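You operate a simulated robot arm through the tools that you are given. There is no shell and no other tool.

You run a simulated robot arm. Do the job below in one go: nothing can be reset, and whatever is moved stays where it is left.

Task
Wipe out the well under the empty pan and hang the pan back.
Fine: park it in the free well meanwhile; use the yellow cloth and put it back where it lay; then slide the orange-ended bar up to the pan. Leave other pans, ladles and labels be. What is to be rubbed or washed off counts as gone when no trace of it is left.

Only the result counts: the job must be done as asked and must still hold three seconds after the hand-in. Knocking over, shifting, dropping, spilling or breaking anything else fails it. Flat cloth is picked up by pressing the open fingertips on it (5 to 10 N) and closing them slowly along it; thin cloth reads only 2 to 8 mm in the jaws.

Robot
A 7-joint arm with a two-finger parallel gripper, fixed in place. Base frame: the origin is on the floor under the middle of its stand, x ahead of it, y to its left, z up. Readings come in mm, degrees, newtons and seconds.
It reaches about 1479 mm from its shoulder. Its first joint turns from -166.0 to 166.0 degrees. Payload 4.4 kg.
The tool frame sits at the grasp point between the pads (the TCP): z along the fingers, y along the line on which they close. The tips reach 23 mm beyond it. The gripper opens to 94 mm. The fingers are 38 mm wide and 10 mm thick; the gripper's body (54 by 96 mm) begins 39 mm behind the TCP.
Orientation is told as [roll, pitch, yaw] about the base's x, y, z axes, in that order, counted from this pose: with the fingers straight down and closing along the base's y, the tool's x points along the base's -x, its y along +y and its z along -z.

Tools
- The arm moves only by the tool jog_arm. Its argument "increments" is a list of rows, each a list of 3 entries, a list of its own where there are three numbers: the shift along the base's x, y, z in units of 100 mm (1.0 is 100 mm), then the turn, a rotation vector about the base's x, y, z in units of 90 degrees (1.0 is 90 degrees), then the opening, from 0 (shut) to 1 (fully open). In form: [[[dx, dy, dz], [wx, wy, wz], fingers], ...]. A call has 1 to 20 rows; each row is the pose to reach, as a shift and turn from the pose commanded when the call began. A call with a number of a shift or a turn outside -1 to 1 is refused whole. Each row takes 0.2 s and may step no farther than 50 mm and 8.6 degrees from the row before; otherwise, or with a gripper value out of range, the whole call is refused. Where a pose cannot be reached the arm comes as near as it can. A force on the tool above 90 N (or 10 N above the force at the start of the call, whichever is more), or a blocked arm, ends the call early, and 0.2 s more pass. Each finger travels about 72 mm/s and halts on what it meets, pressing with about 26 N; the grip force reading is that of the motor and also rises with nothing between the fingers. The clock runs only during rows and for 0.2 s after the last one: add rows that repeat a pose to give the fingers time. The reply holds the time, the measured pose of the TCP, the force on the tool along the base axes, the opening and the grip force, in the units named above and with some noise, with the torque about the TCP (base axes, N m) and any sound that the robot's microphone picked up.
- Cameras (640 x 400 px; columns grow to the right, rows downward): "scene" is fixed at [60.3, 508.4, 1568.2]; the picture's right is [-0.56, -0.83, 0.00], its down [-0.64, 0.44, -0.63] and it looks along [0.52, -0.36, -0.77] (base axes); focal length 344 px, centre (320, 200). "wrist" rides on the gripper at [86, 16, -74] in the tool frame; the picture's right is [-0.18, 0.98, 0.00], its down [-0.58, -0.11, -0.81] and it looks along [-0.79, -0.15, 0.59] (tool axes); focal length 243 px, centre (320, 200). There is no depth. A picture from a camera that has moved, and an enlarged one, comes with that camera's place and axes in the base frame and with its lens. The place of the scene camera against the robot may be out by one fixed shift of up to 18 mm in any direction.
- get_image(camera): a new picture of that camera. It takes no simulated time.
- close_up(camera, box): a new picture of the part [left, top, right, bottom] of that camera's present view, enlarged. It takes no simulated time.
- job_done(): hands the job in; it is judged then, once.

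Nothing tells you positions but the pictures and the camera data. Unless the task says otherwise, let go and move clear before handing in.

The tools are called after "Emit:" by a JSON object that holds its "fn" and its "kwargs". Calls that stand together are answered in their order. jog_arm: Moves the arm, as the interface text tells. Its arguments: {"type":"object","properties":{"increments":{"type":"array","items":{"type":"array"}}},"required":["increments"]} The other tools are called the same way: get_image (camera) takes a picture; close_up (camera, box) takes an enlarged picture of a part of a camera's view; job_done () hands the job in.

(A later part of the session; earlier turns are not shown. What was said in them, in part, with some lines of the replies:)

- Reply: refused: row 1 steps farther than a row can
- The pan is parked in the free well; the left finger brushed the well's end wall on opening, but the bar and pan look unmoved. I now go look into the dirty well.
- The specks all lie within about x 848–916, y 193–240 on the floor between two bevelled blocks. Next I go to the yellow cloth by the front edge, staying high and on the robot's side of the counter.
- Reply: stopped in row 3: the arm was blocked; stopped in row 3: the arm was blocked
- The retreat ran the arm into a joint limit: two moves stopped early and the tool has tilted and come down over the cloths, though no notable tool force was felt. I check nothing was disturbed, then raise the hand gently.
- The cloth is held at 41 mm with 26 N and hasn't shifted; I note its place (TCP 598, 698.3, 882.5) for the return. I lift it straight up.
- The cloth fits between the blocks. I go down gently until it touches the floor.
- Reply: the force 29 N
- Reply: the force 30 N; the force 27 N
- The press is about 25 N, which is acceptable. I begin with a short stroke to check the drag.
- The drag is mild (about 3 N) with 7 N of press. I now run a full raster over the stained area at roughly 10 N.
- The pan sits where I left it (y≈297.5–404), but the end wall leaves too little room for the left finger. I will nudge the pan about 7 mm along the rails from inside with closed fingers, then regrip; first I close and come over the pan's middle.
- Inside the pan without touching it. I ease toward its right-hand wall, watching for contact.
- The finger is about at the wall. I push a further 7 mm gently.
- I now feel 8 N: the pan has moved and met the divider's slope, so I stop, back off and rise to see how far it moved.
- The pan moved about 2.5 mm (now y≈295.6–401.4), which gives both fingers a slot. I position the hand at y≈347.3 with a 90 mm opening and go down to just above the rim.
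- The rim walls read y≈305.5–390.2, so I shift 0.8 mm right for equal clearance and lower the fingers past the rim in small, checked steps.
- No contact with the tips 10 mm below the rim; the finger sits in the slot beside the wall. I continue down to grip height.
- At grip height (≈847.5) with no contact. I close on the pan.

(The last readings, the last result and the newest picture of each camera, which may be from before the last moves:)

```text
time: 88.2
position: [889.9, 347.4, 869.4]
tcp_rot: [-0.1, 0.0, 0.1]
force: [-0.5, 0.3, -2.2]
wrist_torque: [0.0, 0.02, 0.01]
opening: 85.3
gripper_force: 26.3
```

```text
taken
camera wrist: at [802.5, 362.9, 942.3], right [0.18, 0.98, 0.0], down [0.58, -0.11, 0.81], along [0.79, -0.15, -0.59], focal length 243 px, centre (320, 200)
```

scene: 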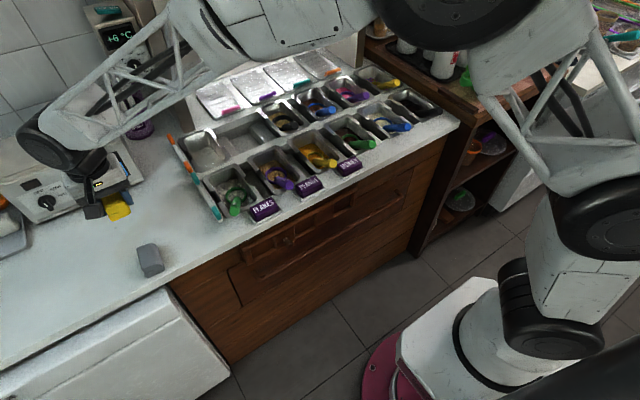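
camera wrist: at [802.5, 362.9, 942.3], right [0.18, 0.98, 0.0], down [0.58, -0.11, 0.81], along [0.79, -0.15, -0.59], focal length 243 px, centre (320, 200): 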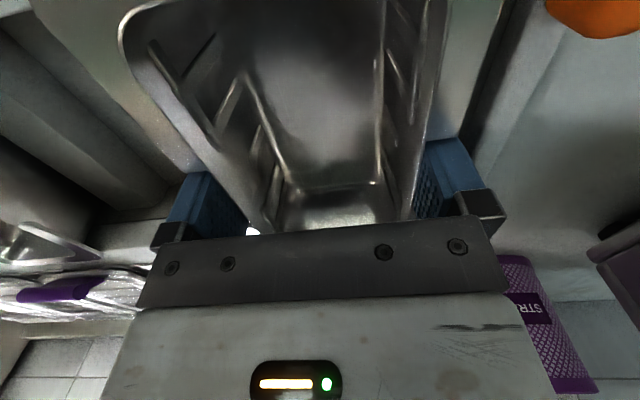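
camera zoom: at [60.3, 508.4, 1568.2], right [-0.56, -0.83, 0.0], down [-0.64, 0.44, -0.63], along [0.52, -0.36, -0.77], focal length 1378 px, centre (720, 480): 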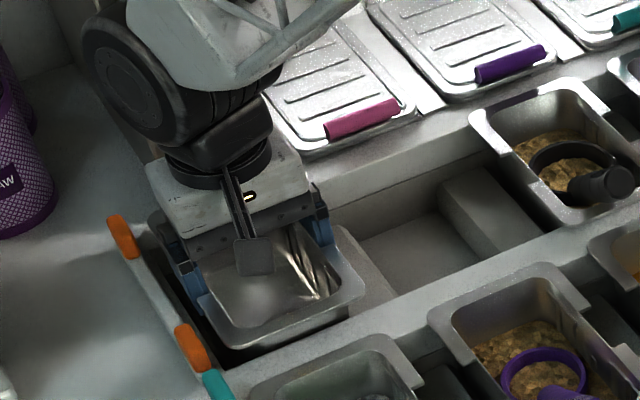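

Held level again (2.2 N). I lift it clear and move it back over its own well.

Emit:
{"fn": "jog_arm", "kwargs": {"increments": [[[0, 0, 0.25], [0, 0, 0], 0.8], [[0, 0, 0.5], [0, 0, 0], 0.8], [[0, 0, 0.8], [0, 0, 0], 0.8]]}}

Emit:
{"fn": "jog_arm", "kwargs": {"increments": [[[0, -0.3, 0], [0, 0, 0], 0.8], [[0, -0.6, 0], [0, 0, 0], 0.8], [[0, -0.9, 0], [0, 0, 0], 0.8], [[0, -1.0, 0], [0, 0, 0], 0.8]]}}

Emit:
{"fn": "jog_arm", "kwargs": {"increments": [[[0.002, -0.2, 0], [0, 0, 0], 0.8], [[0.002, -0.336, 0], [0, 0, 0], 0.8], [[0.002, -0.336, 0], [0, 0, 0], 0.8]]}}

Emit:
{"fn": "get_image", "kwargs": {"camera": "wrist"}}

Emit:
{"fn": "close_up", "kwargs": {"camera": "scene", "box": [160, 50, 320, 150]}}

```text
time: 89.0
position: [890.5, 346.4, 947.0]
tcp_rot: [-0.2, 0.0, -0.1]
force: [-0.1, -0.2, -2.8]
wrist_torque: [0.02, 0.01, 0.03]
opening: 85.0
gripper_force: 25.8
```

```text
time: 90.0
position: [889.9, 246.6, 947.7]
tcp_rot: [-0.1, 0.0, -0.1]
force: [-0.8, 0.0, -2.3]
wrist_torque: [-0.02, -0.02, -0.03]
opening: 85.3
gripper_force: 26.0
```

```text
time: 90.8
position: [890.1, 212.3, 946.5]
tcp_rot: [0.0, -0.1, 0.0]
force: [-0.3, -0.6, -2.0]
wrist_torque: [0.0, 0.01, -0.02]
opening: 85.5
gripper_force: 25.9
```

```text
taken
camera wrist: at [802.9, 229.0, 1021.3], right [0.18, 0.98, 0.0], down [0.58, -0.11, 0.81], along [0.79, -0.15, -0.59], focal length 243 px, centre (320, 200)
```

wrist: 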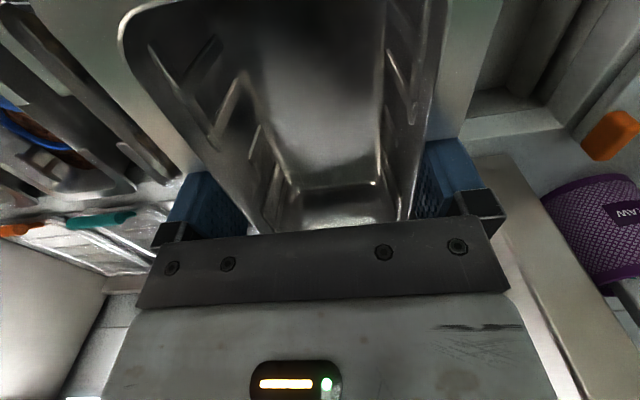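

```text
4.00 times, centred on (240, 100) of scene
camera zoom: at [60.3, 508.4, 1568.2], right [-0.56, -0.83, 0.0], down [-0.64, 0.44, -0.63], along [0.52, -0.36, -0.77], focal length 1378 px, centre (640, 600)
```

zoom: 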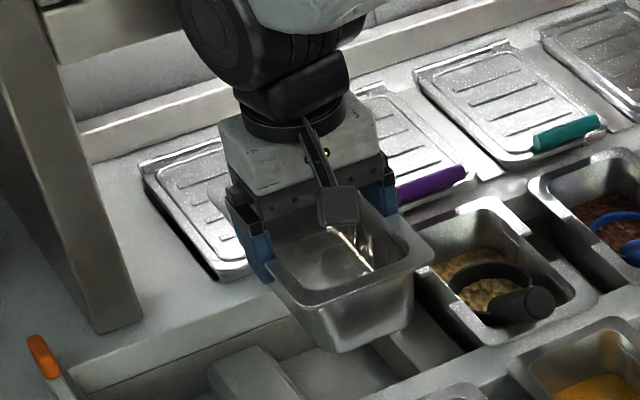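

The picture matches the one when the pan first came out. I lower it into place, gently at the end.

Emit:
{"fn": "jog_arm", "kwargs": {"increments": [[[-0.002, 0.003, -0.25], [0, 0, 0], 0.8], [[-0.002, 0.003, -0.5], [0, 0, 0], 0.8], [[-0.002, 0.003, -0.75], [0, 0, 0], 0.8], [[-0.002, 0.003, -0.88], [0, 0, 0], 0.8]]}}

Emit:
{"fn": "jog_arm", "kwargs": {"increments": [[[0, 0, -0.03], [0, 0, 0], 0.8], [[0, 0, -0.06], [0, 0, 0], 0.8], [[0, 0, -0.085], [0, 0, 0], 0.8]]}}

Emit:
{"fn": "jog_arm", "kwargs": {"increments": [[[0, 0, -0.01], [0, 0, 0], 0.8], [[0, 0, -0.02], [0, 0, 0], 0.8], [[0, 0, -0.02], [0, 0, 0], 0.8]]}}

Emit:
{"fn": "get_image", "kwargs": {"camera": "wrist"}}

Emit:
{"fn": "close_up", "kwargs": {"camera": "scene", "box": [180, 70, 340, 170]}}

```text
time: 91.8
position: [888.8, 213.9, 860.0]
tcp_rot: [-0.2, 0.1, -0.1]
force: [0.9, -0.2, -1.0]
wrist_torque: [0.03, -0.02, -0.02]
opening: 85.2
gripper_force: 25.7
```

```text
time: 92.6
position: [889.3, 211.7, 851.9]
tcp_rot: [-0.1, 0.0, 0.0]
force: [-0.7, -0.8, -1.7]
wrist_torque: [-0.01, -0.01, -0.03]
opening: 85.1
gripper_force: 25.7
```

```text
time: 93.4
position: [889.1, 213.1, 848.8]
tcp_rot: [-0.1, -0.1, 0.0]
force: [-0.2, -0.6, -2.0]
wrist_torque: [-0.01, -0.02, 0.04]
opening: 85.1
gripper_force: 25.5
```

```text
taken
camera wrist: at [802.5, 229.7, 923.8], right [0.18, 0.98, 0.0], down [0.58, -0.11, 0.81], along [0.79, -0.15, -0.59], focal length 243 px, centre (320, 200)
```

wrist: 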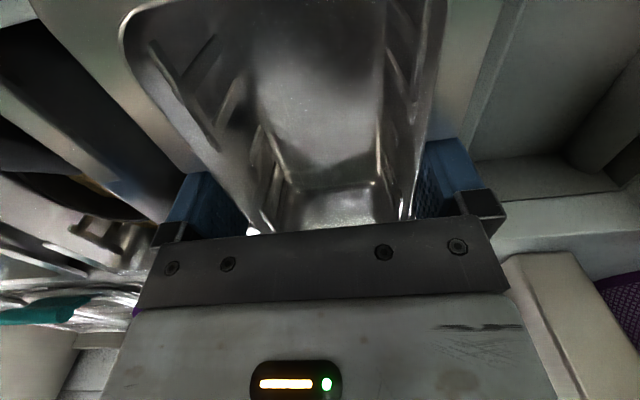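

```text
4.00 times, centred on (260, 120) of scene
camera zoom: at [60.3, 508.4, 1568.2], right [-0.56, -0.83, 0.0], down [-0.64, 0.44, -0.63], along [0.52, -0.36, -0.77], focal length 1378 px, centre (560, 520)
```

zoom: 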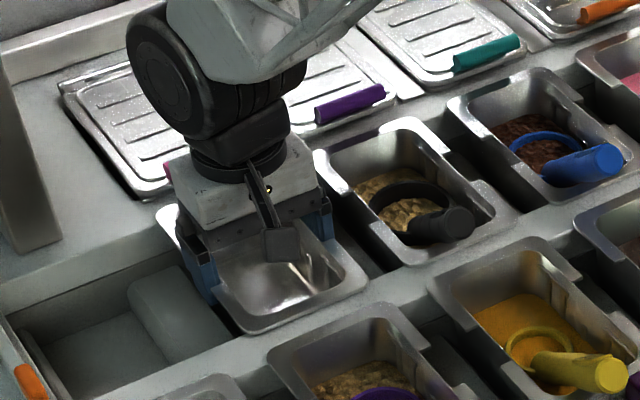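

Still about a millimetre above the rails; I ease down until it carries.

Emit:
{"fn": "jog_arm", "kwargs": {"increments": [[[0, 0, -0.005], [0, 0, 0], 0.8], [[0, 0, -0.01], [0, 0, 0], 0.8], [[0, 0, -0.01], [0, 0, 0], 0.8]]}}

Emit:
{"fn": "jog_arm", "kwargs": {"increments": [[[0, 0, -0.004], [0, 0, 0], 0.8], [[0, 0, -0.006], [0, 0, 0], 0.8], [[0, 0, -0.006], [0, 0, 0], 0.8]]}}

```text
time: 94.2
position: [888.8, 212.5, 848.6]
tcp_rot: [-0.1, -0.1, 0.0]
force: [-0.2, 0.9, -1.4]
wrist_torque: [-0.01, 0.01, -0.01]
opening: 85.0
gripper_force: 25.8
```

```text
time: 95.0
position: [889.3, 213.1, 848.5]
tcp_rot: [-0.1, -0.1, 0.0]
force: [-0.3, 0.8, 3.5]
wrist_torque: [-0.33, 0.14, -0.06]
opening: 85.2
gripper_force: 26.3
```

The rails now carry the pan. I release and rise.

Emit:
{"fn": "jog_arm", "kwargs": {"increments": [[[0, 0, 0], [0, 0, 0], 0.93], [[0, 0, 0], [0, 0, 0], 0.97], [[0, 0, 0], [0, 0, 0], 1], [[0, 0, 0], [0, 0, 0], 1]]}}

Emit:
{"fn": "jog_arm", "kwargs": {"increments": [[[0, 0, 0.1], [0, 0, 0], 1], [[0, 0, 0.35], [0, 0, 0], 1], [[0, 0, 0.7], [0, 0, 0], 1], [[0, 0, 1.0], [0, 0, 0], 1]]}}

Emit:
{"fn": "get_image", "kwargs": {"camera": "wrist"}}

Emit:
{"fn": "close_up", "kwargs": {"camera": "wrist", "box": [200, 0, 440, 150]}}

Emit:
{"fn": "close_up", "kwargs": {"camera": "scene", "box": [160, 50, 320, 150]}}

```text
time: 96.0
position: [890.1, 213.0, 846.6]
tcp_rot: [0.0, -0.2, 0.0]
force: [0.1, 0.1, 0.2]
wrist_torque: [-0.01, 0.03, 0.01]
opening: 94.0
gripper_force: 0.0
```

```text
time: 97.0
position: [891.0, 213.6, 948.1]
tcp_rot: [-0.1, 0.0, 0.0]
force: [-0.7, -0.7, -1.0]
wrist_torque: [0.01, -0.01, 0.01]
opening: 93.9
gripper_force: 0.0
```

```text
taken
camera wrist: at [802.8, 230.3, 1022.0], right [0.18, 0.98, 0.0], down [0.58, -0.11, 0.81], along [0.79, -0.15, -0.59], focal length 243 px, centre (320, 200)
```

wrist: 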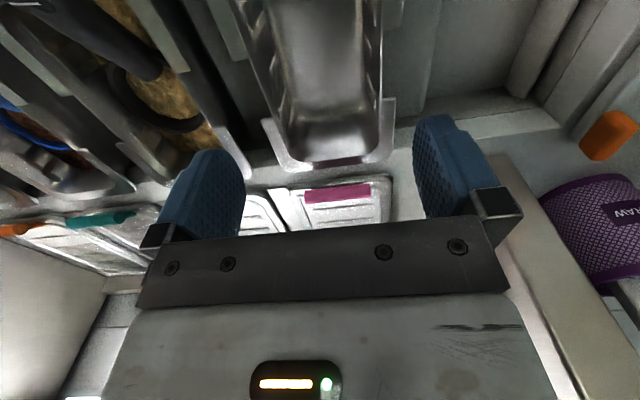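

```text
2.67 times, centred on (320, 75) of wrist
camera zoom: at [802.8, 230.3, 1022.0], right [0.18, 0.98, 0.0], down [0.58, -0.11, 0.81], along [0.79, -0.15, -0.59], focal length 647 px, centre (320, 533)
```

zoom: 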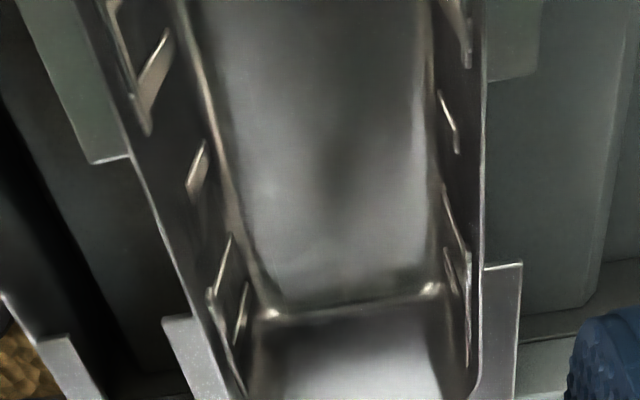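

```text
4.00 times, centred on (240, 100) of scene
camera zoom: at [60.3, 508.4, 1568.2], right [-0.56, -0.83, 0.0], down [-0.64, 0.44, -0.63], along [0.52, -0.36, -0.77], focal length 1378 px, centre (640, 600)
```

zoom: 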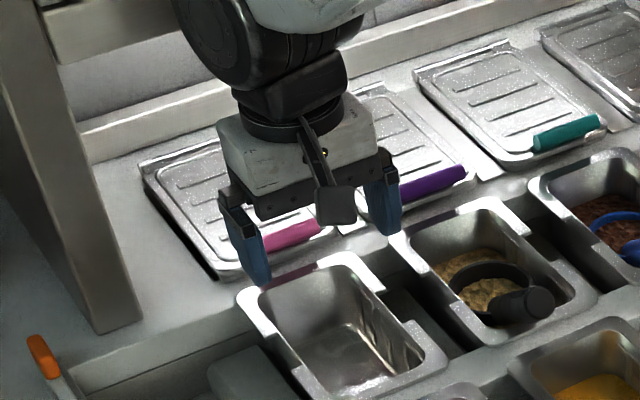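

The pan hangs in its own well again (y≈162–267, as originally). Next I look at the orange-ended bar from above to measure it.

Emit:
{"fn": "jog_arm", "kwargs": {"increments": [[[-0.1, 0.3, 0.1], [0, 0, 0], 1], [[-0.2, 0.6, 0.2], [0, 0, 0], 1], [[-0.3, 0.9, 0.3], [0, 0, 0], 1], [[-0.35, 1.0, 0.3], [0, 0, 0], 1]]}}

Emit:
{"fn": "jog_arm", "kwargs": {"increments": [[[-0.1, 0.4, 0], [0, 0, 0], 1], [[-0.2, 0.8, 0], [0, 0, 0], 1], [[-0.25, 1.0, 0], [0, 0, 0], 1], [[-0.25, 1.0, 0], [0, 0, 0], 1]]}}

Emit:
{"fn": "get_image", "kwargs": {"camera": "wrist"}}

Emit:
{"fn": "close_up", "kwargs": {"camera": "wrist", "box": [240, 20, 440, 145]}}

Emit:
{"fn": "close_up", "kwargs": {"camera": "scene", "box": [140, 70, 300, 170]}}

```text
time: 98.0
position: [854.8, 313.2, 978.3]
tcp_rot: [0.0, 0.0, 0.0]
force: [-1.0, -0.1, 0.0]
wrist_torque: [0.0, 0.02, 0.02]
opening: 93.8
gripper_force: 0.1
```

```text
time: 99.0
position: [828.8, 415.2, 977.6]
tcp_rot: [-0.1, -0.2, 0.0]
force: [-0.2, 0.0, -0.4]
wrist_torque: [0.02, 0.06, 0.03]
opening: 94.1
gripper_force: 0.2
```

```text
taken
camera wrist: at [742.2, 431.2, 1052.2], right [0.18, 0.98, 0.0], down [0.58, -0.11, 0.81], along [0.79, -0.15, -0.59], focal length 243 px, centre (320, 200)
```

wrist: 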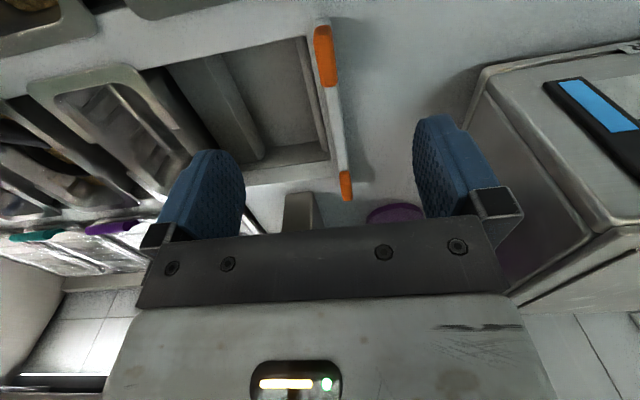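

```text
3.20 times, centred on (340, 82) of wrist
camera zoom: at [742.2, 431.2, 1052.2], right [0.18, 0.98, 0.0], down [0.58, -0.11, 0.81], along [0.79, -0.15, -0.59], focal length 776 px, centre (256, 576)
```

zoom: 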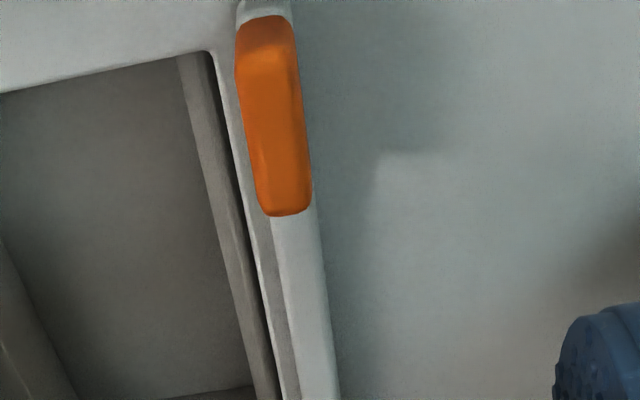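

```text
4.00 times, centred on (220, 120) of scene
camera zoom: at [60.3, 508.4, 1568.2], right [-0.56, -0.83, 0.0], down [-0.64, 0.44, -0.63], along [0.52, -0.36, -0.77], focal length 1378 px, centre (720, 520)
```

zoom: 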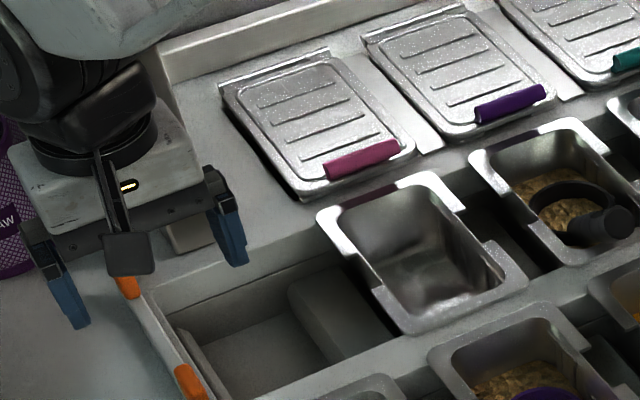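

The bar spans x≈793–981, is about 10 mm thick at y≈416–426, with the caps' tops at z≈878. I'll straddle it at mid-length, so I move over its middle with the fingers partly open and go down to just above it.

Emit:
{"fn": "jog_arm", "kwargs": {"increments": [[[0.3, 0.03, 0], [0, 0, 0], 0.7], [[0.6, 0.062, 0], [0, 0, 0], 0.5], [[0.6, 0.062, -0.3], [0, 0, 0], 0.5], [[0.6, 0.062, -0.6], [0, 0, 0], 0.5], [[0.6, 0.062, -0.6], [0, 0, 0], 0.5]]}}

Emit:
{"fn": "get_image", "kwargs": {"camera": "wrist"}}

Emit:
{"fn": "close_up", "kwargs": {"camera": "wrist", "box": [240, 0, 400, 100]}}

Emit:
{"fn": "close_up", "kwargs": {"camera": "scene", "box": [140, 90, 240, 152]}}

```text
time: 100.2
position: [890.9, 419.4, 917.1]
tcp_rot: [-0.2, -0.2, 0.0]
force: [-0.1, -0.8, -0.7]
wrist_torque: [0.03, 0.0, -0.01]
opening: 46.9
gripper_force: 0.0
```

```text
taken
camera wrist: at [802.9, 435.3, 992.3], right [0.18, 0.98, 0.0], down [0.58, -0.11, 0.81], along [0.79, -0.15, -0.59], focal length 243 px, centre (320, 200)
```

wrist: 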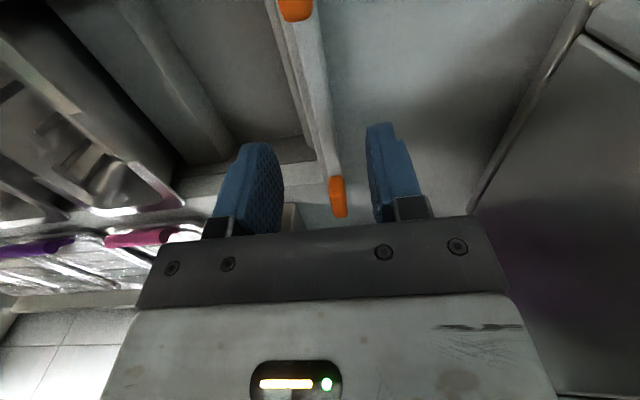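

```text
4.00 times, centred on (320, 50) of wrist
camera zoom: at [802.9, 435.3, 992.3], right [0.18, 0.98, 0.0], down [0.58, -0.11, 0.81], along [0.79, -0.15, -0.59], focal length 970 px, centre (320, 800)
```

zoom: 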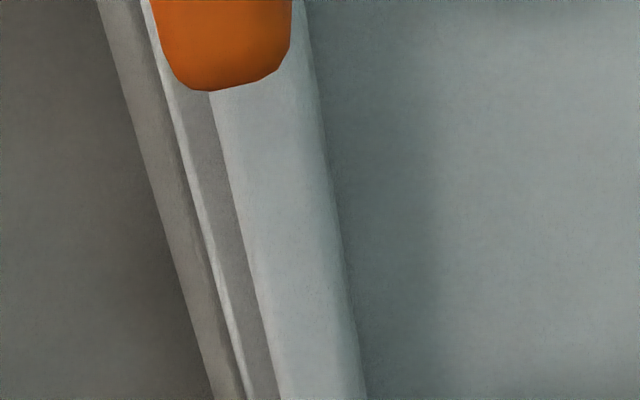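

```text
6.40 times, centred on (190, 121) of scene
camera zoom: at [60.3, 508.4, 1568.2], right [-0.56, -0.83, 0.0], down [-0.64, 0.44, -0.63], along [0.52, -0.36, -0.77], focal length 2204 px, centre (1152, 706)
```

zoom: 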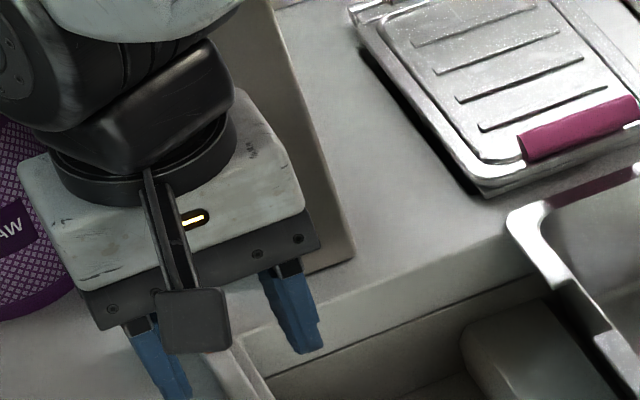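

I refine the bar's faces to y≈416–426 and its top to z≈877. I shift 2 mm left and lower the open fingers astride it.

Emit:
{"fn": "jog_arm", "kwargs": {"increments": [[[-0.01, 0.02, 0], [0, 0, 0], 0.5], [[-0.01, 0.02, -0.1], [0, 0, 0], 0.5], [[-0.01, 0.02, -0.2], [0, 0, 0], 0.5], [[-0.01, 0.02, -0.25], [0, 0, 0], 0.5]]}}

Emit:
{"fn": "get_image", "kwargs": {"camera": "wrist"}}

Emit:
{"fn": "close_up", "kwargs": {"camera": "scene", "box": [140, 100, 240, 162]}}

```text
time: 101.2
position: [889.2, 420.1, 892.2]
tcp_rot: [-0.2, -0.1, -0.1]
force: [-0.4, 0.5, 0.0]
wrist_torque: [0.01, -0.02, 0.01]
opening: 47.1
gripper_force: 0.1
```

```text
taken
camera wrist: at [801.5, 437.5, 967.0], right [0.18, 0.98, 0.0], down [0.58, -0.11, 0.81], along [0.79, -0.15, -0.59], focal length 243 px, centre (320, 200)
```

wrist: 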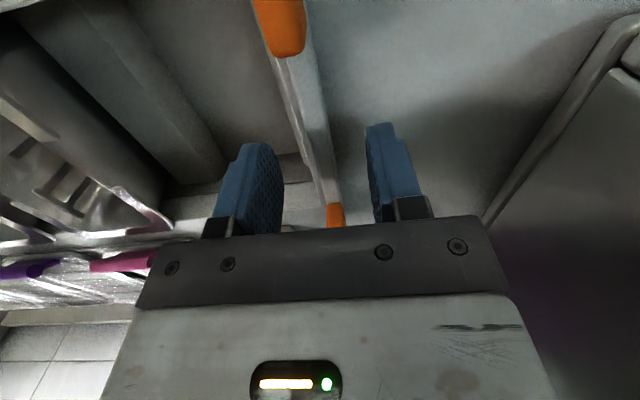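

```text
6.40 times, centred on (190, 131) of scene
camera zoom: at [60.3, 508.4, 1568.2], right [-0.56, -0.83, 0.0], down [-0.64, 0.44, -0.63], along [0.52, -0.36, -0.77], focal length 2204 px, centre (1152, 642)
```

zoom: 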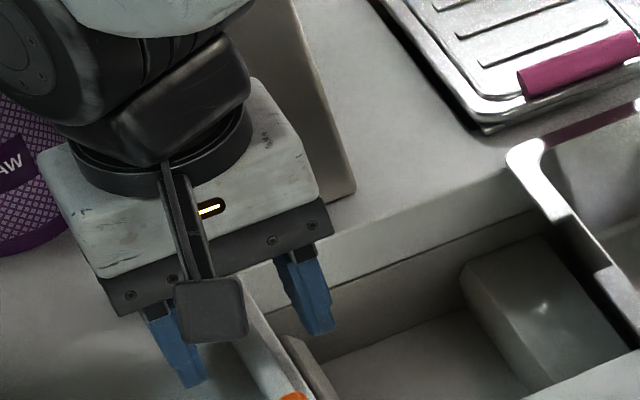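

Emit:
{"fn": "close_up", "kwargs": {"camera": "wrist", "box": [230, 40, 430, 165]}}

```text
3.20 times, centred on (330, 102) of wrist
camera zoom: at [801.5, 437.5, 967.0], right [0.18, 0.98, 0.0], down [0.58, -0.11, 0.81], along [0.79, -0.15, -0.59], focal length 776 px, centre (288, 512)
```

zoom: 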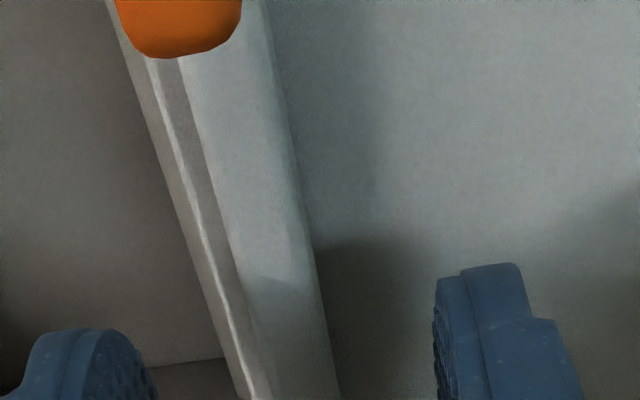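

The bar is centred between the fingers (y≈415.5–425.6, body top ≈866). I lower until the tips are about 3 mm above the rail and close gently.

Emit:
{"fn": "jog_arm", "kwargs": {"increments": [[[0, -0.005, -0.05], [0, 0, 0], 0.5], [[0, -0.005, -0.1], [0, 0, 0], 0.5], [[0, -0.005, -0.12], [0, 0, 0], 0.5], [[0, -0.005, -0.12], [0, 0, 0], 0.5]]}}

Emit:
{"fn": "close_up", "kwargs": {"camera": "scene", "box": [140, 100, 240, 162]}}

Emit:
{"fn": "jog_arm", "kwargs": {"increments": [[[0, 0, 0], [0, 0, 0], 0.4], [[0, 0, 0], [0, 0, 0], 0.3], [[0, 0, 0], [0, 0, 0], 0.2], [[0, 0, 0], [0, 0, 0], 0.15]]}}

Emit:
{"fn": "get_image", "kwargs": {"camera": "wrist"}}

```text
time: 102.2
position: [886.7, 420.8, 880.3]
tcp_rot: [-0.1, -0.1, 0.0]
force: [0.9, 0.1, -0.3]
wrist_torque: [0.01, -0.01, 0.0]
opening: 47.1
gripper_force: 0.0
```

```text
6.40 times, centred on (190, 131) of scene
camera zoom: at [60.3, 508.4, 1568.2], right [-0.56, -0.83, 0.0], down [-0.64, 0.44, -0.63], along [0.52, -0.36, -0.77], focal length 2204 px, centre (1152, 642)
```

zoom: 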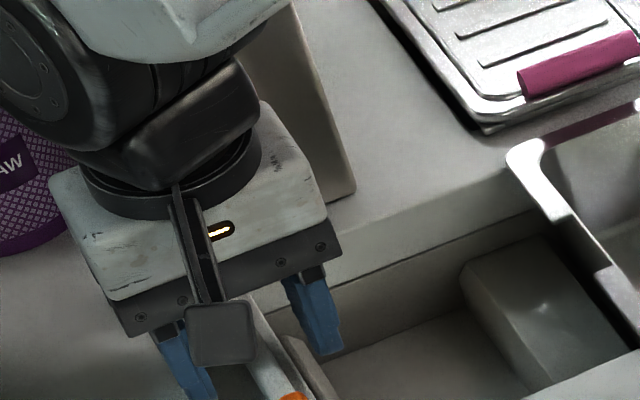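

```text
time: 103.2
position: [887.6, 420.9, 880.4]
tcp_rot: [-0.1, -0.1, 0.1]
force: [-0.6, -0.2, -0.7]
wrist_torque: [-0.02, 0.04, 0.02]
opening: 13.9
gripper_force: 0.1
```

```text
taken
camera wrist: at [801.4, 437.5, 955.1], right [0.18, 0.98, 0.0], down [0.58, -0.11, 0.81], along [0.79, -0.15, -0.59], focal length 243 px, centre (320, 200)
```

wrist: 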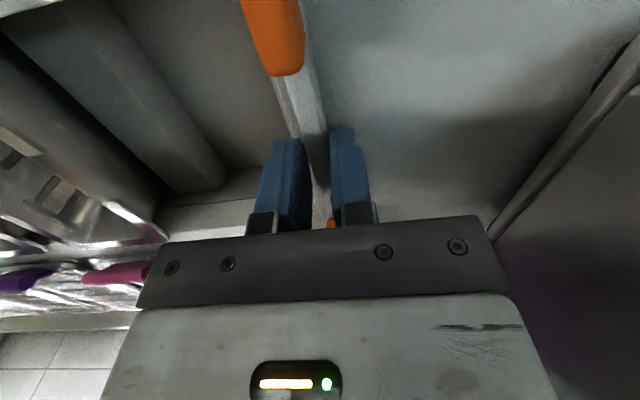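

The bar is between the fingers, still free at 14 mm. I close on it.

Emit:
{"fn": "jog_arm", "kwargs": {"increments": [[[0, 0, 0], [0, 0, 0], 0.13], [[0, 0, 0], [0, 0, 0], 0.11], [[0, 0, 0], [0, 0, 0], 0.09], [[0, 0, 0], [0, 0, 0], 0.07], [[0, 0, 0], [0, 0, 0], 0.07]]}}

Emit:
{"fn": "close_up", "kwargs": {"camera": "wrist", "box": [230, 60, 430, 185]}}

Emit:
{"fn": "close_up", "kwargs": {"camera": "scene", "box": [140, 100, 240, 162]}}

```text
time: 104.4
position: [888.7, 421.2, 881.4]
tcp_rot: [0.0, 0.0, 0.0]
force: [-0.3, -4.3, -0.4]
wrist_torque: [-0.06, 0.05, -0.02]
opening: 11.4
gripper_force: 44.7
```

```text
3.20 times, centred on (330, 122) of wrist
camera zoom: at [801.4, 437.4, 955.1], right [0.18, 0.98, 0.0], down [0.58, -0.11, 0.81], along [0.79, -0.15, -0.59], focal length 776 px, centre (288, 448)
```

zoom: 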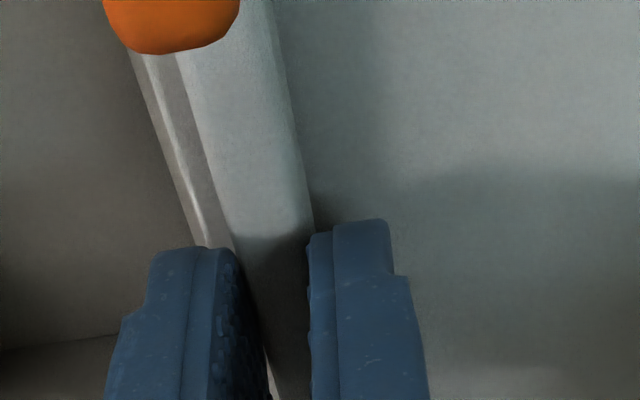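

```text
6.40 times, centred on (190, 131) of scene
camera zoom: at [60.3, 508.4, 1568.2], right [-0.56, -0.83, 0.0], down [-0.64, 0.44, -0.63], along [0.52, -0.36, -0.77], focal length 2204 px, centre (1152, 642)
```

zoom: 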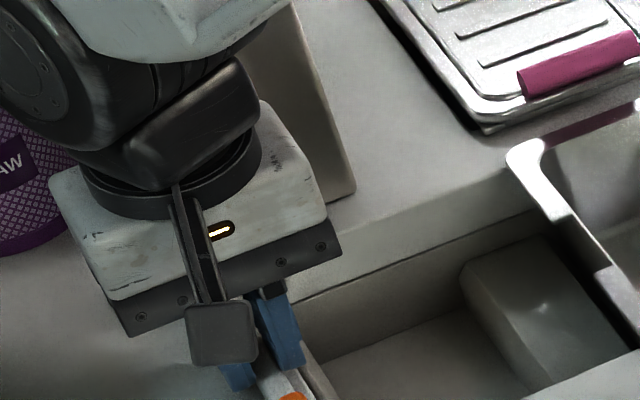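

The bar is gripped at 11.4 mm. I start sliding it to the right slowly and watch the drag.

Emit:
{"fn": "jog_arm", "kwargs": {"increments": [[[0, -0.03, 0], [0, 0, 0], 0.07], [[0, -0.07, 0], [0, 0, 0], 0.07], [[0, -0.12, 0], [0, 0, 0], 0.07]]}}

Emit:
{"fn": "get_image", "kwargs": {"camera": "wrist"}}

Emit:
{"fn": "close_up", "kwargs": {"camera": "scene", "box": [140, 80, 300, 180]}}

```text
time: 105.2
position: [889.7, 408.8, 881.2]
tcp_rot: [-0.1, 0.0, 0.0]
force: [-6.6, 1.0, 2.5]
wrist_torque: [0.01, 0.46, -0.05]
opening: 11.4
gripper_force: 44.8
```

```text
taken
camera wrist: at [801.4, 425.3, 955.1], right [0.18, 0.98, 0.0], down [0.58, -0.11, 0.81], along [0.79, -0.15, -0.59], focal length 243 px, centre (320, 200)
```

wrist: 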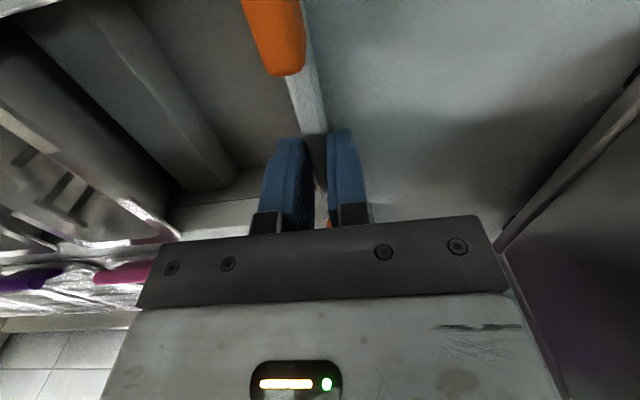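

```text
4.00 times, centred on (220, 130) of scene
camera zoom: at [60.3, 508.4, 1568.2], right [-0.56, -0.83, 0.0], down [-0.64, 0.44, -0.63], along [0.52, -0.36, -0.77], focal length 1378 px, centre (720, 480)
```

zoom: 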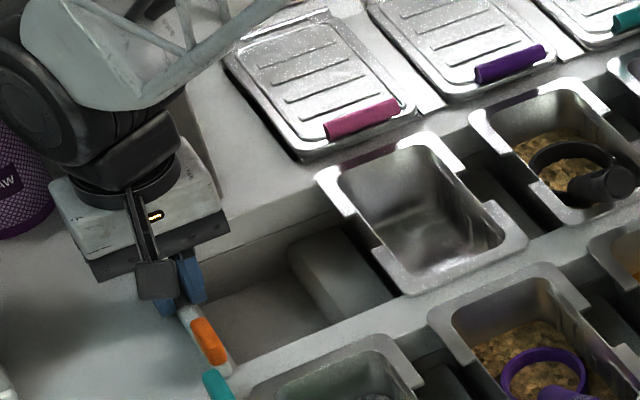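

It slides along with little drag. I slide it on toward the pan.

Emit:
{"fn": "jog_arm", "kwargs": {"increments": [[[0, -0.1, 0], [0, 0, 0], 0.07], [[0, -0.2, 0], [0, 0, 0], 0.07], [[0, -0.3, 0], [0, 0, 0], 0.07], [[0, -0.4, 0], [0, 0, 0], 0.07], [[0, -0.5, 0], [0, 0, 0], 0.07]]}}

Emit:
{"fn": "close_up", "kwargs": {"camera": "scene", "box": [140, 80, 300, 180]}}

Emit:
{"fn": "get_image", "kwargs": {"camera": "wrist"}}

```text
time: 106.4
position: [888.6, 359.6, 880.6]
tcp_rot: [0.0, 0.1, 0.1]
force: [1.4, 1.0, -1.3]
wrist_torque: [0.0, 0.77, -0.07]
opening: 11.4
gripper_force: 44.4
```

```text
4.00 times, centred on (220, 130) of scene
camera zoom: at [60.3, 508.4, 1568.2], right [-0.56, -0.83, 0.0], down [-0.64, 0.44, -0.63], along [0.52, -0.36, -0.77], focal length 1378 px, centre (720, 480)
```

zoom: 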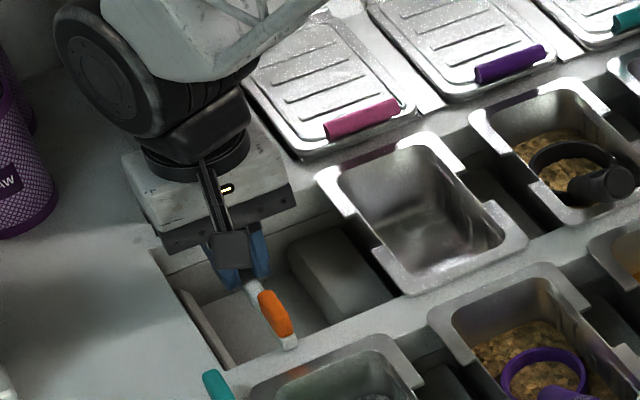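

```text
taken
camera wrist: at [801.4, 375.6, 955.1], right [0.18, 0.98, 0.0], down [0.58, -0.11, 0.81], along [0.79, -0.15, -0.59], focal length 243 px, centre (320, 200)
```

wrist: 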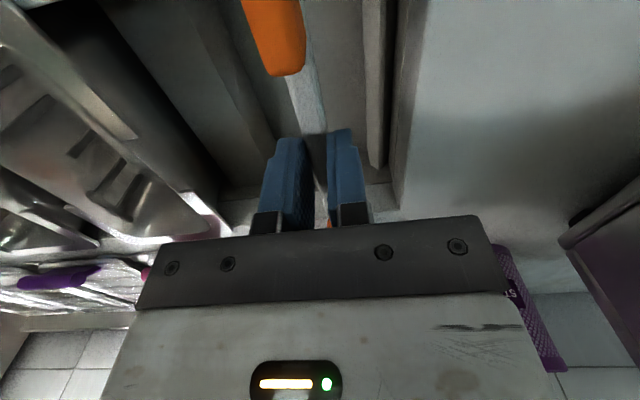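

It moves smoothly along both rails. I slide it another 70 mm, then check the gap.

Emit:
{"fn": "jog_arm", "kwargs": {"increments": [[[0, -0.1, 0], [0, 0, 0], 0.07], [[0, -0.2, 0], [0, 0, 0], 0.07], [[0, -0.3, 0], [0, 0, 0], 0.07], [[0, -0.4, 0], [0, 0, 0], 0.07], [[0, -0.5, 0], [0, 0, 0], 0.07], [[0, -0.6, 0], [0, 0, 0], 0.07], [[0, -0.7, 0], [0, 0, 0], 0.07]]}}

Emit:
{"fn": "close_up", "kwargs": {"camera": "scene", "box": [180, 80, 300, 155]}}

Emit:
{"fn": "get_image", "kwargs": {"camera": "wrist"}}

Emit:
{"fn": "close_up", "kwargs": {"camera": "wrist", "box": [180, 0, 380, 125]}}

```text
time: 108.0
position: [887.4, 289.0, 880.7]
tcp_rot: [-0.2, 0.0, 0.0]
force: [16.3, 1.2, -6.0]
wrist_torque: [0.01, -0.23, 0.01]
opening: 11.1
gripper_force: 44.9
```

```text
5.33 times, centred on (240, 118) of scene
camera zoom: at [60.3, 508.4, 1568.2], right [-0.56, -0.83, 0.0], down [-0.64, 0.44, -0.63], along [0.52, -0.36, -0.77], focal length 1837 px, centre (747, 640)
```

zoom: 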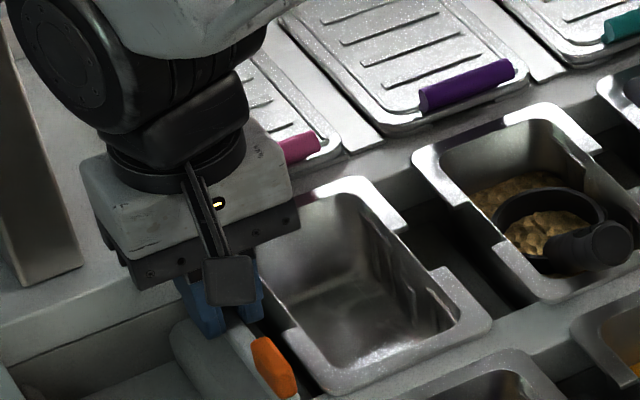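

```text
taken
camera wrist: at [801.3, 305.5, 955.1], right [0.18, 0.98, 0.0], down [0.58, -0.11, 0.81], along [0.79, -0.15, -0.59], focal length 243 px, centre (320, 200)
```

wrist: 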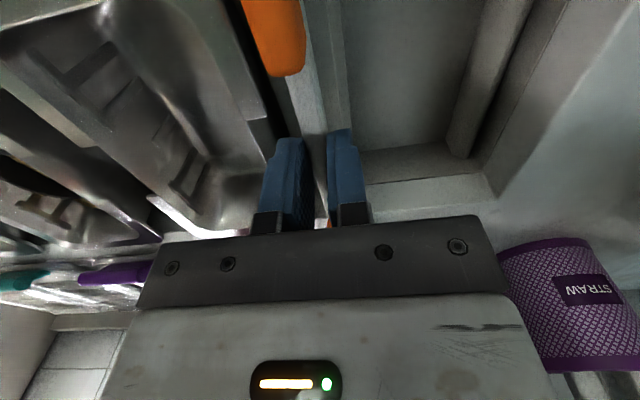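

```text
3.20 times, centred on (280, 62) of wrist
camera zoom: at [801.3, 305.5, 955.1], right [0.18, 0.98, 0.0], down [0.58, -0.11, 0.81], along [0.79, -0.15, -0.59], focal length 776 px, centre (448, 640)
```

zoom: 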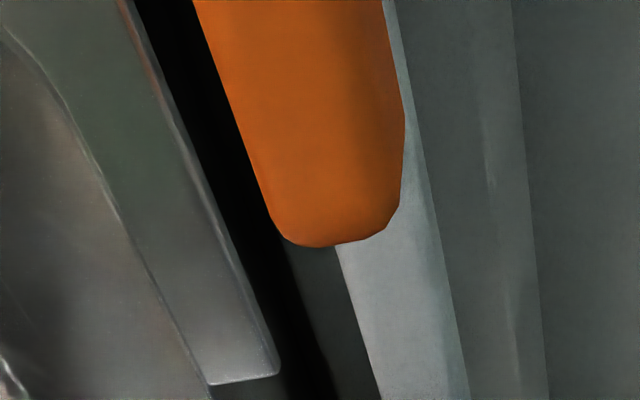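

The gap is now about 13–14 mm (cap side y≈281, pan flange y≈267.3). A sideways load of 16 N has built up along x, so I ease the hand 0.8 mm toward +x as I continue, in small steps.

Emit:
{"fn": "jog_arm", "kwargs": {"increments": [[[0.004, -0.02, 0], [0, 0, 0], 0.07], [[0.008, -0.04, 0], [0, 0, 0], 0.07], [[0.008, -0.06, 0], [0, 0, 0], 0.07], [[0.008, -0.08, 0], [0, 0, 0], 0.07], [[0.008, -0.09, 0], [0, 0, 0], 0.07]]}}

Emit:
{"fn": "close_up", "kwargs": {"camera": "wrist", "box": [180, 0, 380, 125]}}

Emit:
{"fn": "close_up", "kwargs": {"camera": "scene", "box": [200, 90, 280, 140]}}

```text
time: 109.2
position: [888.1, 279.5, 880.7]
tcp_rot: [0.0, 0.0, 0.0]
force: [-22.4, -1.6, 9.2]
wrist_torque: [0.02, 0.78, -0.08]
opening: 11.4
gripper_force: 45.0
```

```text
3.20 times, centred on (280, 62) of wrist
camera zoom: at [801.5, 296.5, 955.2], right [0.18, 0.98, 0.0], down [0.58, -0.11, 0.81], along [0.79, -0.15, -0.59], focal length 776 px, centre (448, 640)
```

zoom: 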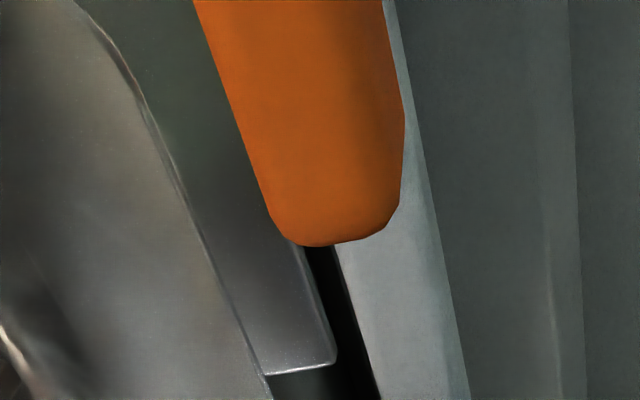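

```text
8.00 times, centred on (240, 115) of scene
camera zoom: at [60.3, 508.4, 1568.2], right [-0.56, -0.83, 0.0], down [-0.64, 0.44, -0.63], along [0.52, -0.36, -0.77], focal length 2755 px, centre (960, 880)
```

zoom: 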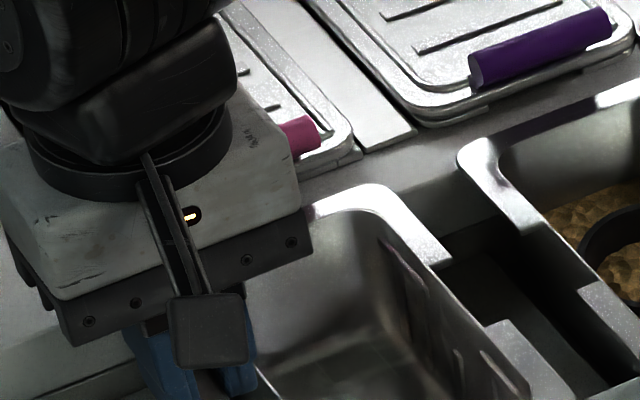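

The x load flipped sign with 0.8 mm, so the neutral lies midway; I take half of it back. The cap's side is now about 4–5 mm from the pan, so I close the rest in half-millimetre steps.

Emit:
{"fn": "jog_arm", "kwargs": {"increments": [[[-0.004, 0, 0], [0, 0, 0], 0.07], [[-0.004, -0.01, 0], [0, 0, 0], 0.07], [[-0.004, -0.02, 0], [0, 0, 0], 0.07], [[-0.004, -0.025, 0], [0, 0, 0], 0.07]]}}

Emit:
{"fn": "close_up", "kwargs": {"camera": "wrist", "box": [180, 0, 380, 125]}}

```text
time: 110.2
position: [888.7, 276.7, 880.3]
tcp_rot: [-0.2, -0.2, 0.0]
force: [-13.3, 0.6, 2.5]
wrist_torque: [0.01, -0.08, -0.05]
opening: 11.0
gripper_force: 44.8
```

```text
3.20 times, centred on (280, 62) of wrist
camera zoom: at [801.4, 294.1, 955.1], right [0.18, 0.98, 0.0], down [0.58, -0.11, 0.81], along [0.79, -0.15, -0.59], focal length 776 px, centre (448, 640)
```

zoom: 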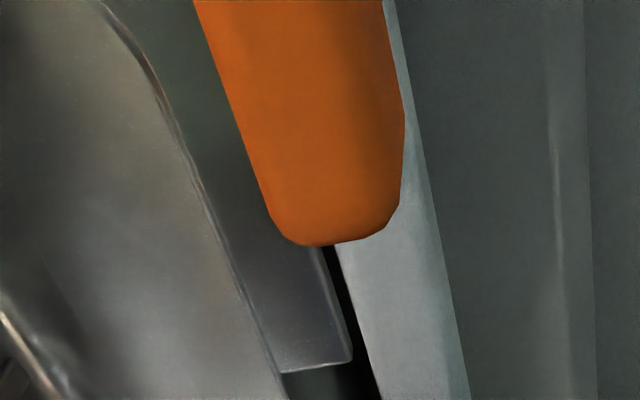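

The cap's side is within roughly 2 mm of the pan's flange. I make finer steps and watch the y force for first touch.

Emit:
{"fn": "jog_arm", "kwargs": {"increments": [[[-0.002, -0.005, 0], [0, 0, 0], 0.07], [[-0.002, -0.01, 0], [0, 0, 0], 0.07], [[-0.002, -0.01, 0], [0, 0, 0], 0.07]]}}

Emit:
{"fn": "close_up", "kwargs": {"camera": "wrist", "box": [180, 0, 380, 125]}}

Emit:
{"fn": "close_up", "kwargs": {"camera": "scene", "box": [200, 100, 280, 150]}}

```text
time: 111.0
position: [887.3, 276.3, 880.5]
tcp_rot: [-0.1, 0.0, 0.0]
force: [-8.2, -0.8, -0.3]
wrist_torque: [0.01, 0.17, -0.02]
opening: 11.2
gripper_force: 45.1
```

```text
3.20 times, centred on (280, 62) of wrist
camera zoom: at [801.5, 293.0, 955.1], right [0.18, 0.98, 0.0], down [0.58, -0.11, 0.81], along [0.79, -0.15, -0.59], focal length 776 px, centre (448, 640)
```

zoom: 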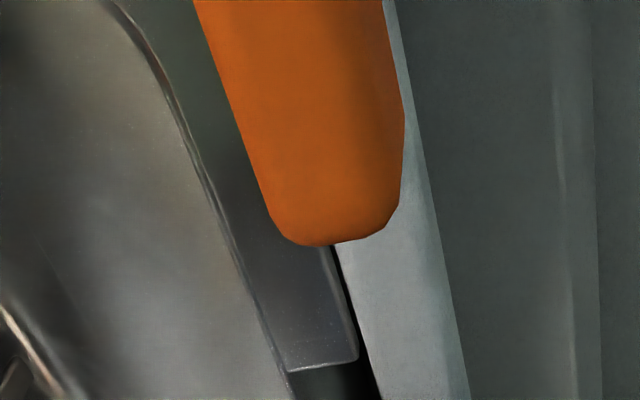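

```text
8.00 times, centred on (240, 125) of scene
camera zoom: at [60.3, 508.4, 1568.2], right [-0.56, -0.83, 0.0], down [-0.64, 0.44, -0.63], along [0.52, -0.36, -0.77], focal length 2755 px, centre (960, 800)
```

zoom: 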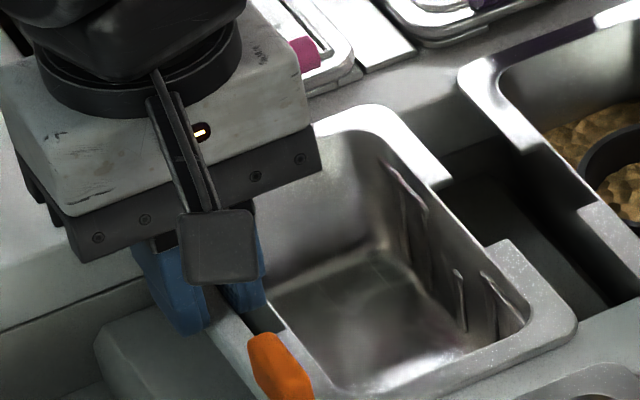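

About 1 mm left by my estimate, and the pan hasn't moved. Two more half-millimetre steps.

Emit:
{"fn": "jog_arm", "kwargs": {"increments": [[[-0.002, -0.005, 0], [0, 0, 0], 0.07], [[-0.002, -0.01, 0], [0, 0, 0], 0.07], [[-0.002, -0.01, 0], [0, 0, 0], 0.07]]}}

Emit:
{"fn": "close_up", "kwargs": {"camera": "wrist", "box": [180, 0, 380, 125]}}

```text
time: 111.8
position: [887.8, 275.2, 881.0]
tcp_rot: [-0.1, -0.1, 0.1]
force: [-4.5, 3.4, 0.6]
wrist_torque: [0.09, 0.08, -0.02]
opening: 11.1
gripper_force: 45.3
```

```text
3.20 times, centred on (280, 62) of wrist
camera zoom: at [801.4, 292.4, 955.0], right [0.18, 0.98, 0.0], down [0.58, -0.11, 0.81], along [0.79, -0.15, -0.59], focal length 776 px, centre (448, 640)
```

zoom: 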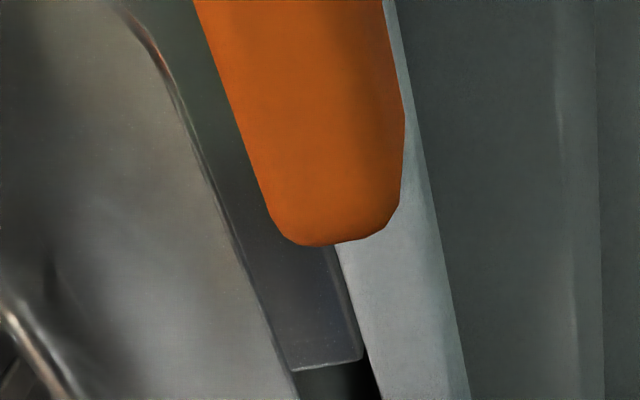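

The y force rose to +3.4 N and the hand met resistance: the bar now touches the pan, which hasn't moved. I open just enough to release and rise straight up.

Emit:
{"fn": "jog_arm", "kwargs": {"increments": [[[0, 0, 0], [0, 0, 0], 0.13], [[0, 0, 0], [0, 0, 0], 0.15], [[0, 0, 0], [0, 0, 0], 0.17], [[0, 0, 0], [0, 0, 0], 0.17]]}}

Emit:
{"fn": "jog_arm", "kwargs": {"increments": [[[0, 0, 0.05], [0, 0, 0], 0.17], [[0, 0, 0.15], [0, 0, 0], 0.17], [[0, 0, 0.4], [0, 0, 0], 0.2], [[0, 0, 0.7], [0, 0, 0], 0.2], [[0, 0, 1.0], [0, 0, 0], 0.2]]}}

Emit:
{"fn": "get_image", "kwargs": {"camera": "wrist"}}

Emit:
{"fn": "close_up", "kwargs": {"camera": "wrist", "box": [200, 0, 440, 150]}}

Emit:
{"fn": "close_up", "kwargs": {"camera": "scene", "box": [180, 80, 300, 155]}}

```text
time: 112.8
position: [887.2, 275.4, 879.7]
tcp_rot: [-0.1, -0.2, 0.0]
force: [0.5, -0.1, -0.2]
wrist_torque: [-0.02, -0.03, 0.01]
opening: 16.0
gripper_force: 0.0
```

```text
time: 114.0
position: [888.2, 275.2, 980.3]
tcp_rot: [-0.1, -0.1, 0.0]
force: [0.8, -0.2, -0.1]
wrist_torque: [0.0, -0.02, -0.01]
opening: 18.9
gripper_force: 0.1
```

```text
taken
camera wrist: at [801.3, 292.2, 1054.4], right [0.18, 0.98, 0.0], down [0.58, -0.11, 0.81], along [0.79, -0.15, -0.59], focal length 243 px, centre (320, 200)
```

wrist: 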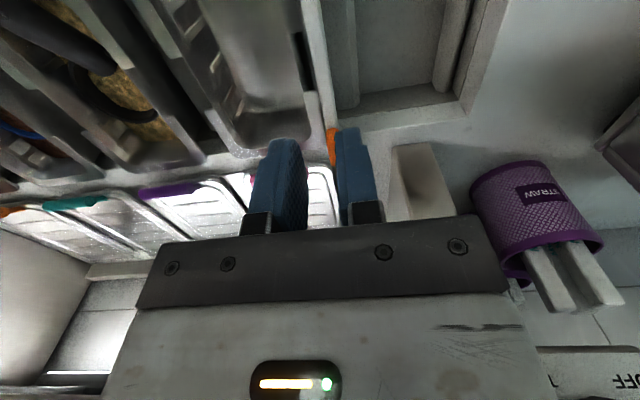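

```text
2.67 times, centred on (320, 75) of wrist
camera zoom: at [801.3, 292.2, 1054.4], right [0.18, 0.98, 0.0], down [0.58, -0.11, 0.81], along [0.79, -0.15, -0.59], focal length 647 px, centre (320, 533)
```

zoom: 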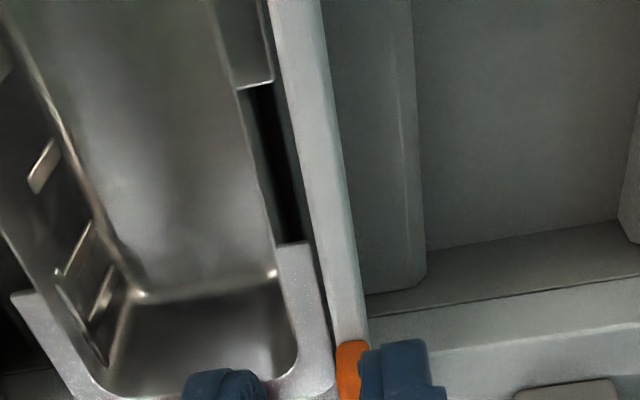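

```text
5.33 times, centred on (240, 118) of scene
camera zoom: at [60.3, 508.4, 1568.2], right [-0.56, -0.83, 0.0], down [-0.64, 0.44, -0.63], along [0.52, -0.36, -0.77], focal length 1837 px, centre (747, 640)
```

zoom: 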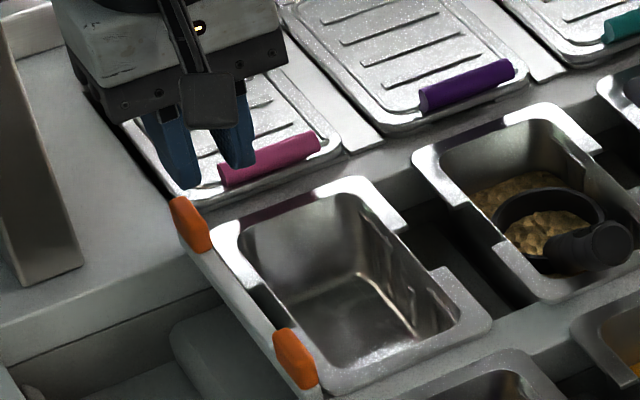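

The bar lies against the pan with both orange caps at its flange. I move the hand clear and view the whole bar and pan from above to check that the contact is even.

Emit:
{"fn": "jog_arm", "kwargs": {"increments": [[[-0.25, 0.1, 0.15], [0, 0, 0], 0.2], [[-0.5, 0.2, 0.3], [0, 0, 0], 0.4], [[-0.75, 0.3, 0.4], [0, 0, 0], 0.6], [[-0.75, 0.3, 0.4], [0, 0, 0], 0.8]]}}

Emit:
{"fn": "get_image", "kwargs": {"camera": "wrist"}}

Emit:
{"fn": "close_up", "kwargs": {"camera": "wrist", "box": [200, 0, 400, 125]}}

Emit:
{"fn": "get_image", "kwargs": {"camera": "scene"}}

Emit:
{"fn": "close_up", "kwargs": {"camera": "scene", "box": [190, 90, 290, 152]}}

```text
time: 115.0
position: [812.9, 306.1, 1020.2]
tcp_rot: [-0.1, -0.1, 0.1]
force: [0.0, 0.0, 0.1]
wrist_torque: [0.0, -0.01, 0.02]
opening: 75.1
gripper_force: 0.1
```

```text
taken
camera wrist: at [726.7, 322.4, 1094.9], right [0.18, 0.98, 0.0], down [0.58, -0.11, 0.81], along [0.79, -0.15, -0.59], focal length 243 px, centre (320, 200)
```

wrist: 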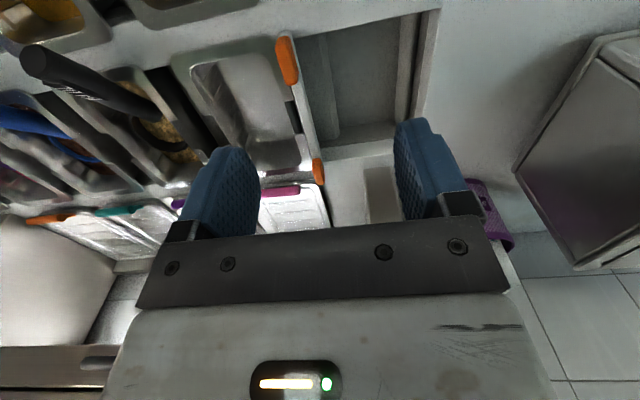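

```text
3.20 times, centred on (300, 62) of wrist
camera zoom: at [726.7, 322.4, 1094.9], right [0.18, 0.98, 0.0], down [0.58, -0.11, 0.81], along [0.79, -0.15, -0.59], focal length 776 px, centre (384, 640)
```

zoom: 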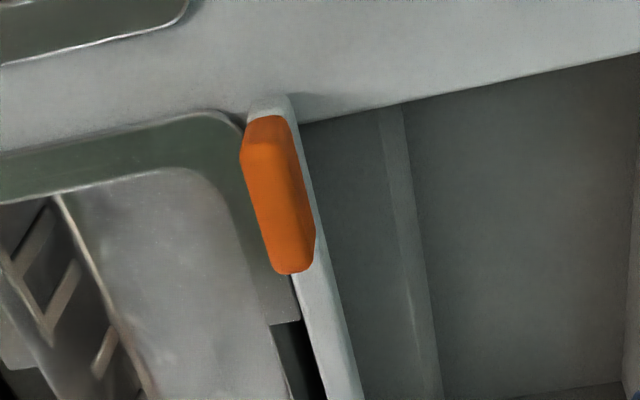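

```text
taken
```

scene: 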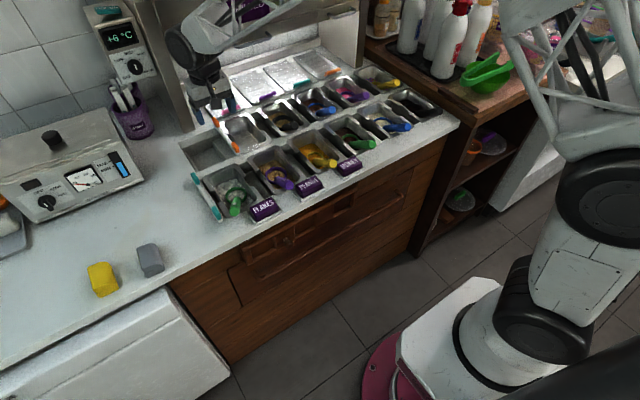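

```text
6.40 times, centred on (240, 121) of scene
camera zoom: at [60.3, 508.4, 1568.2], right [-0.56, -0.83, 0.0], down [-0.64, 0.44, -0.63], along [0.52, -0.36, -0.77], focal length 2204 px, centre (832, 706)
```

zoom: 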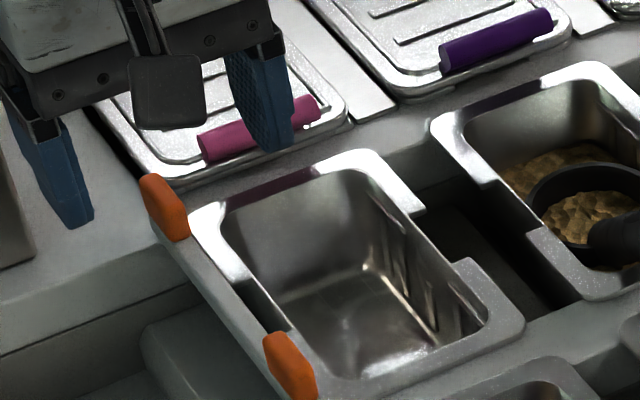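

The floor of the well is clean, the pan hangs in its own well, and the bar rests evenly against it with both orange caps at the flange. The yellow cloth is back where it lay, nothing else has moved, and the open hand is clear, so I hand the job in.

Emit:
{"fn": "job_done", "kwargs": {}}

```text
The job is handed in.
```

I wiped out the well under the empty pan and hung the pan back in its own place. I then slid the orange-ended bar up against it. The job is handed in; no verdict has come back yet.

- **Well:** the yellow-brown specks are gone in every magnified view I took afterwards. A strip of floor about 2 cm wide, under the front rail, stayed out of camera view. The specks I could see stopped well short of it.
- **Pan:** it waited in the free well and now hangs within about 1 mm of where it was.
- **Yellow cloth:** it lies within 1–2 mm of its original spot.
- **Bar:** it touches the pan at both ends, and the pan did not shift when the bar met it.

On the way to fetch the cloth, the arm was stopped in two moves, most likely by a joint limit. The hand tilted and dropped low over the counter. Nothing in the close-ups had been disturbed, and I levelled the hand before going on.
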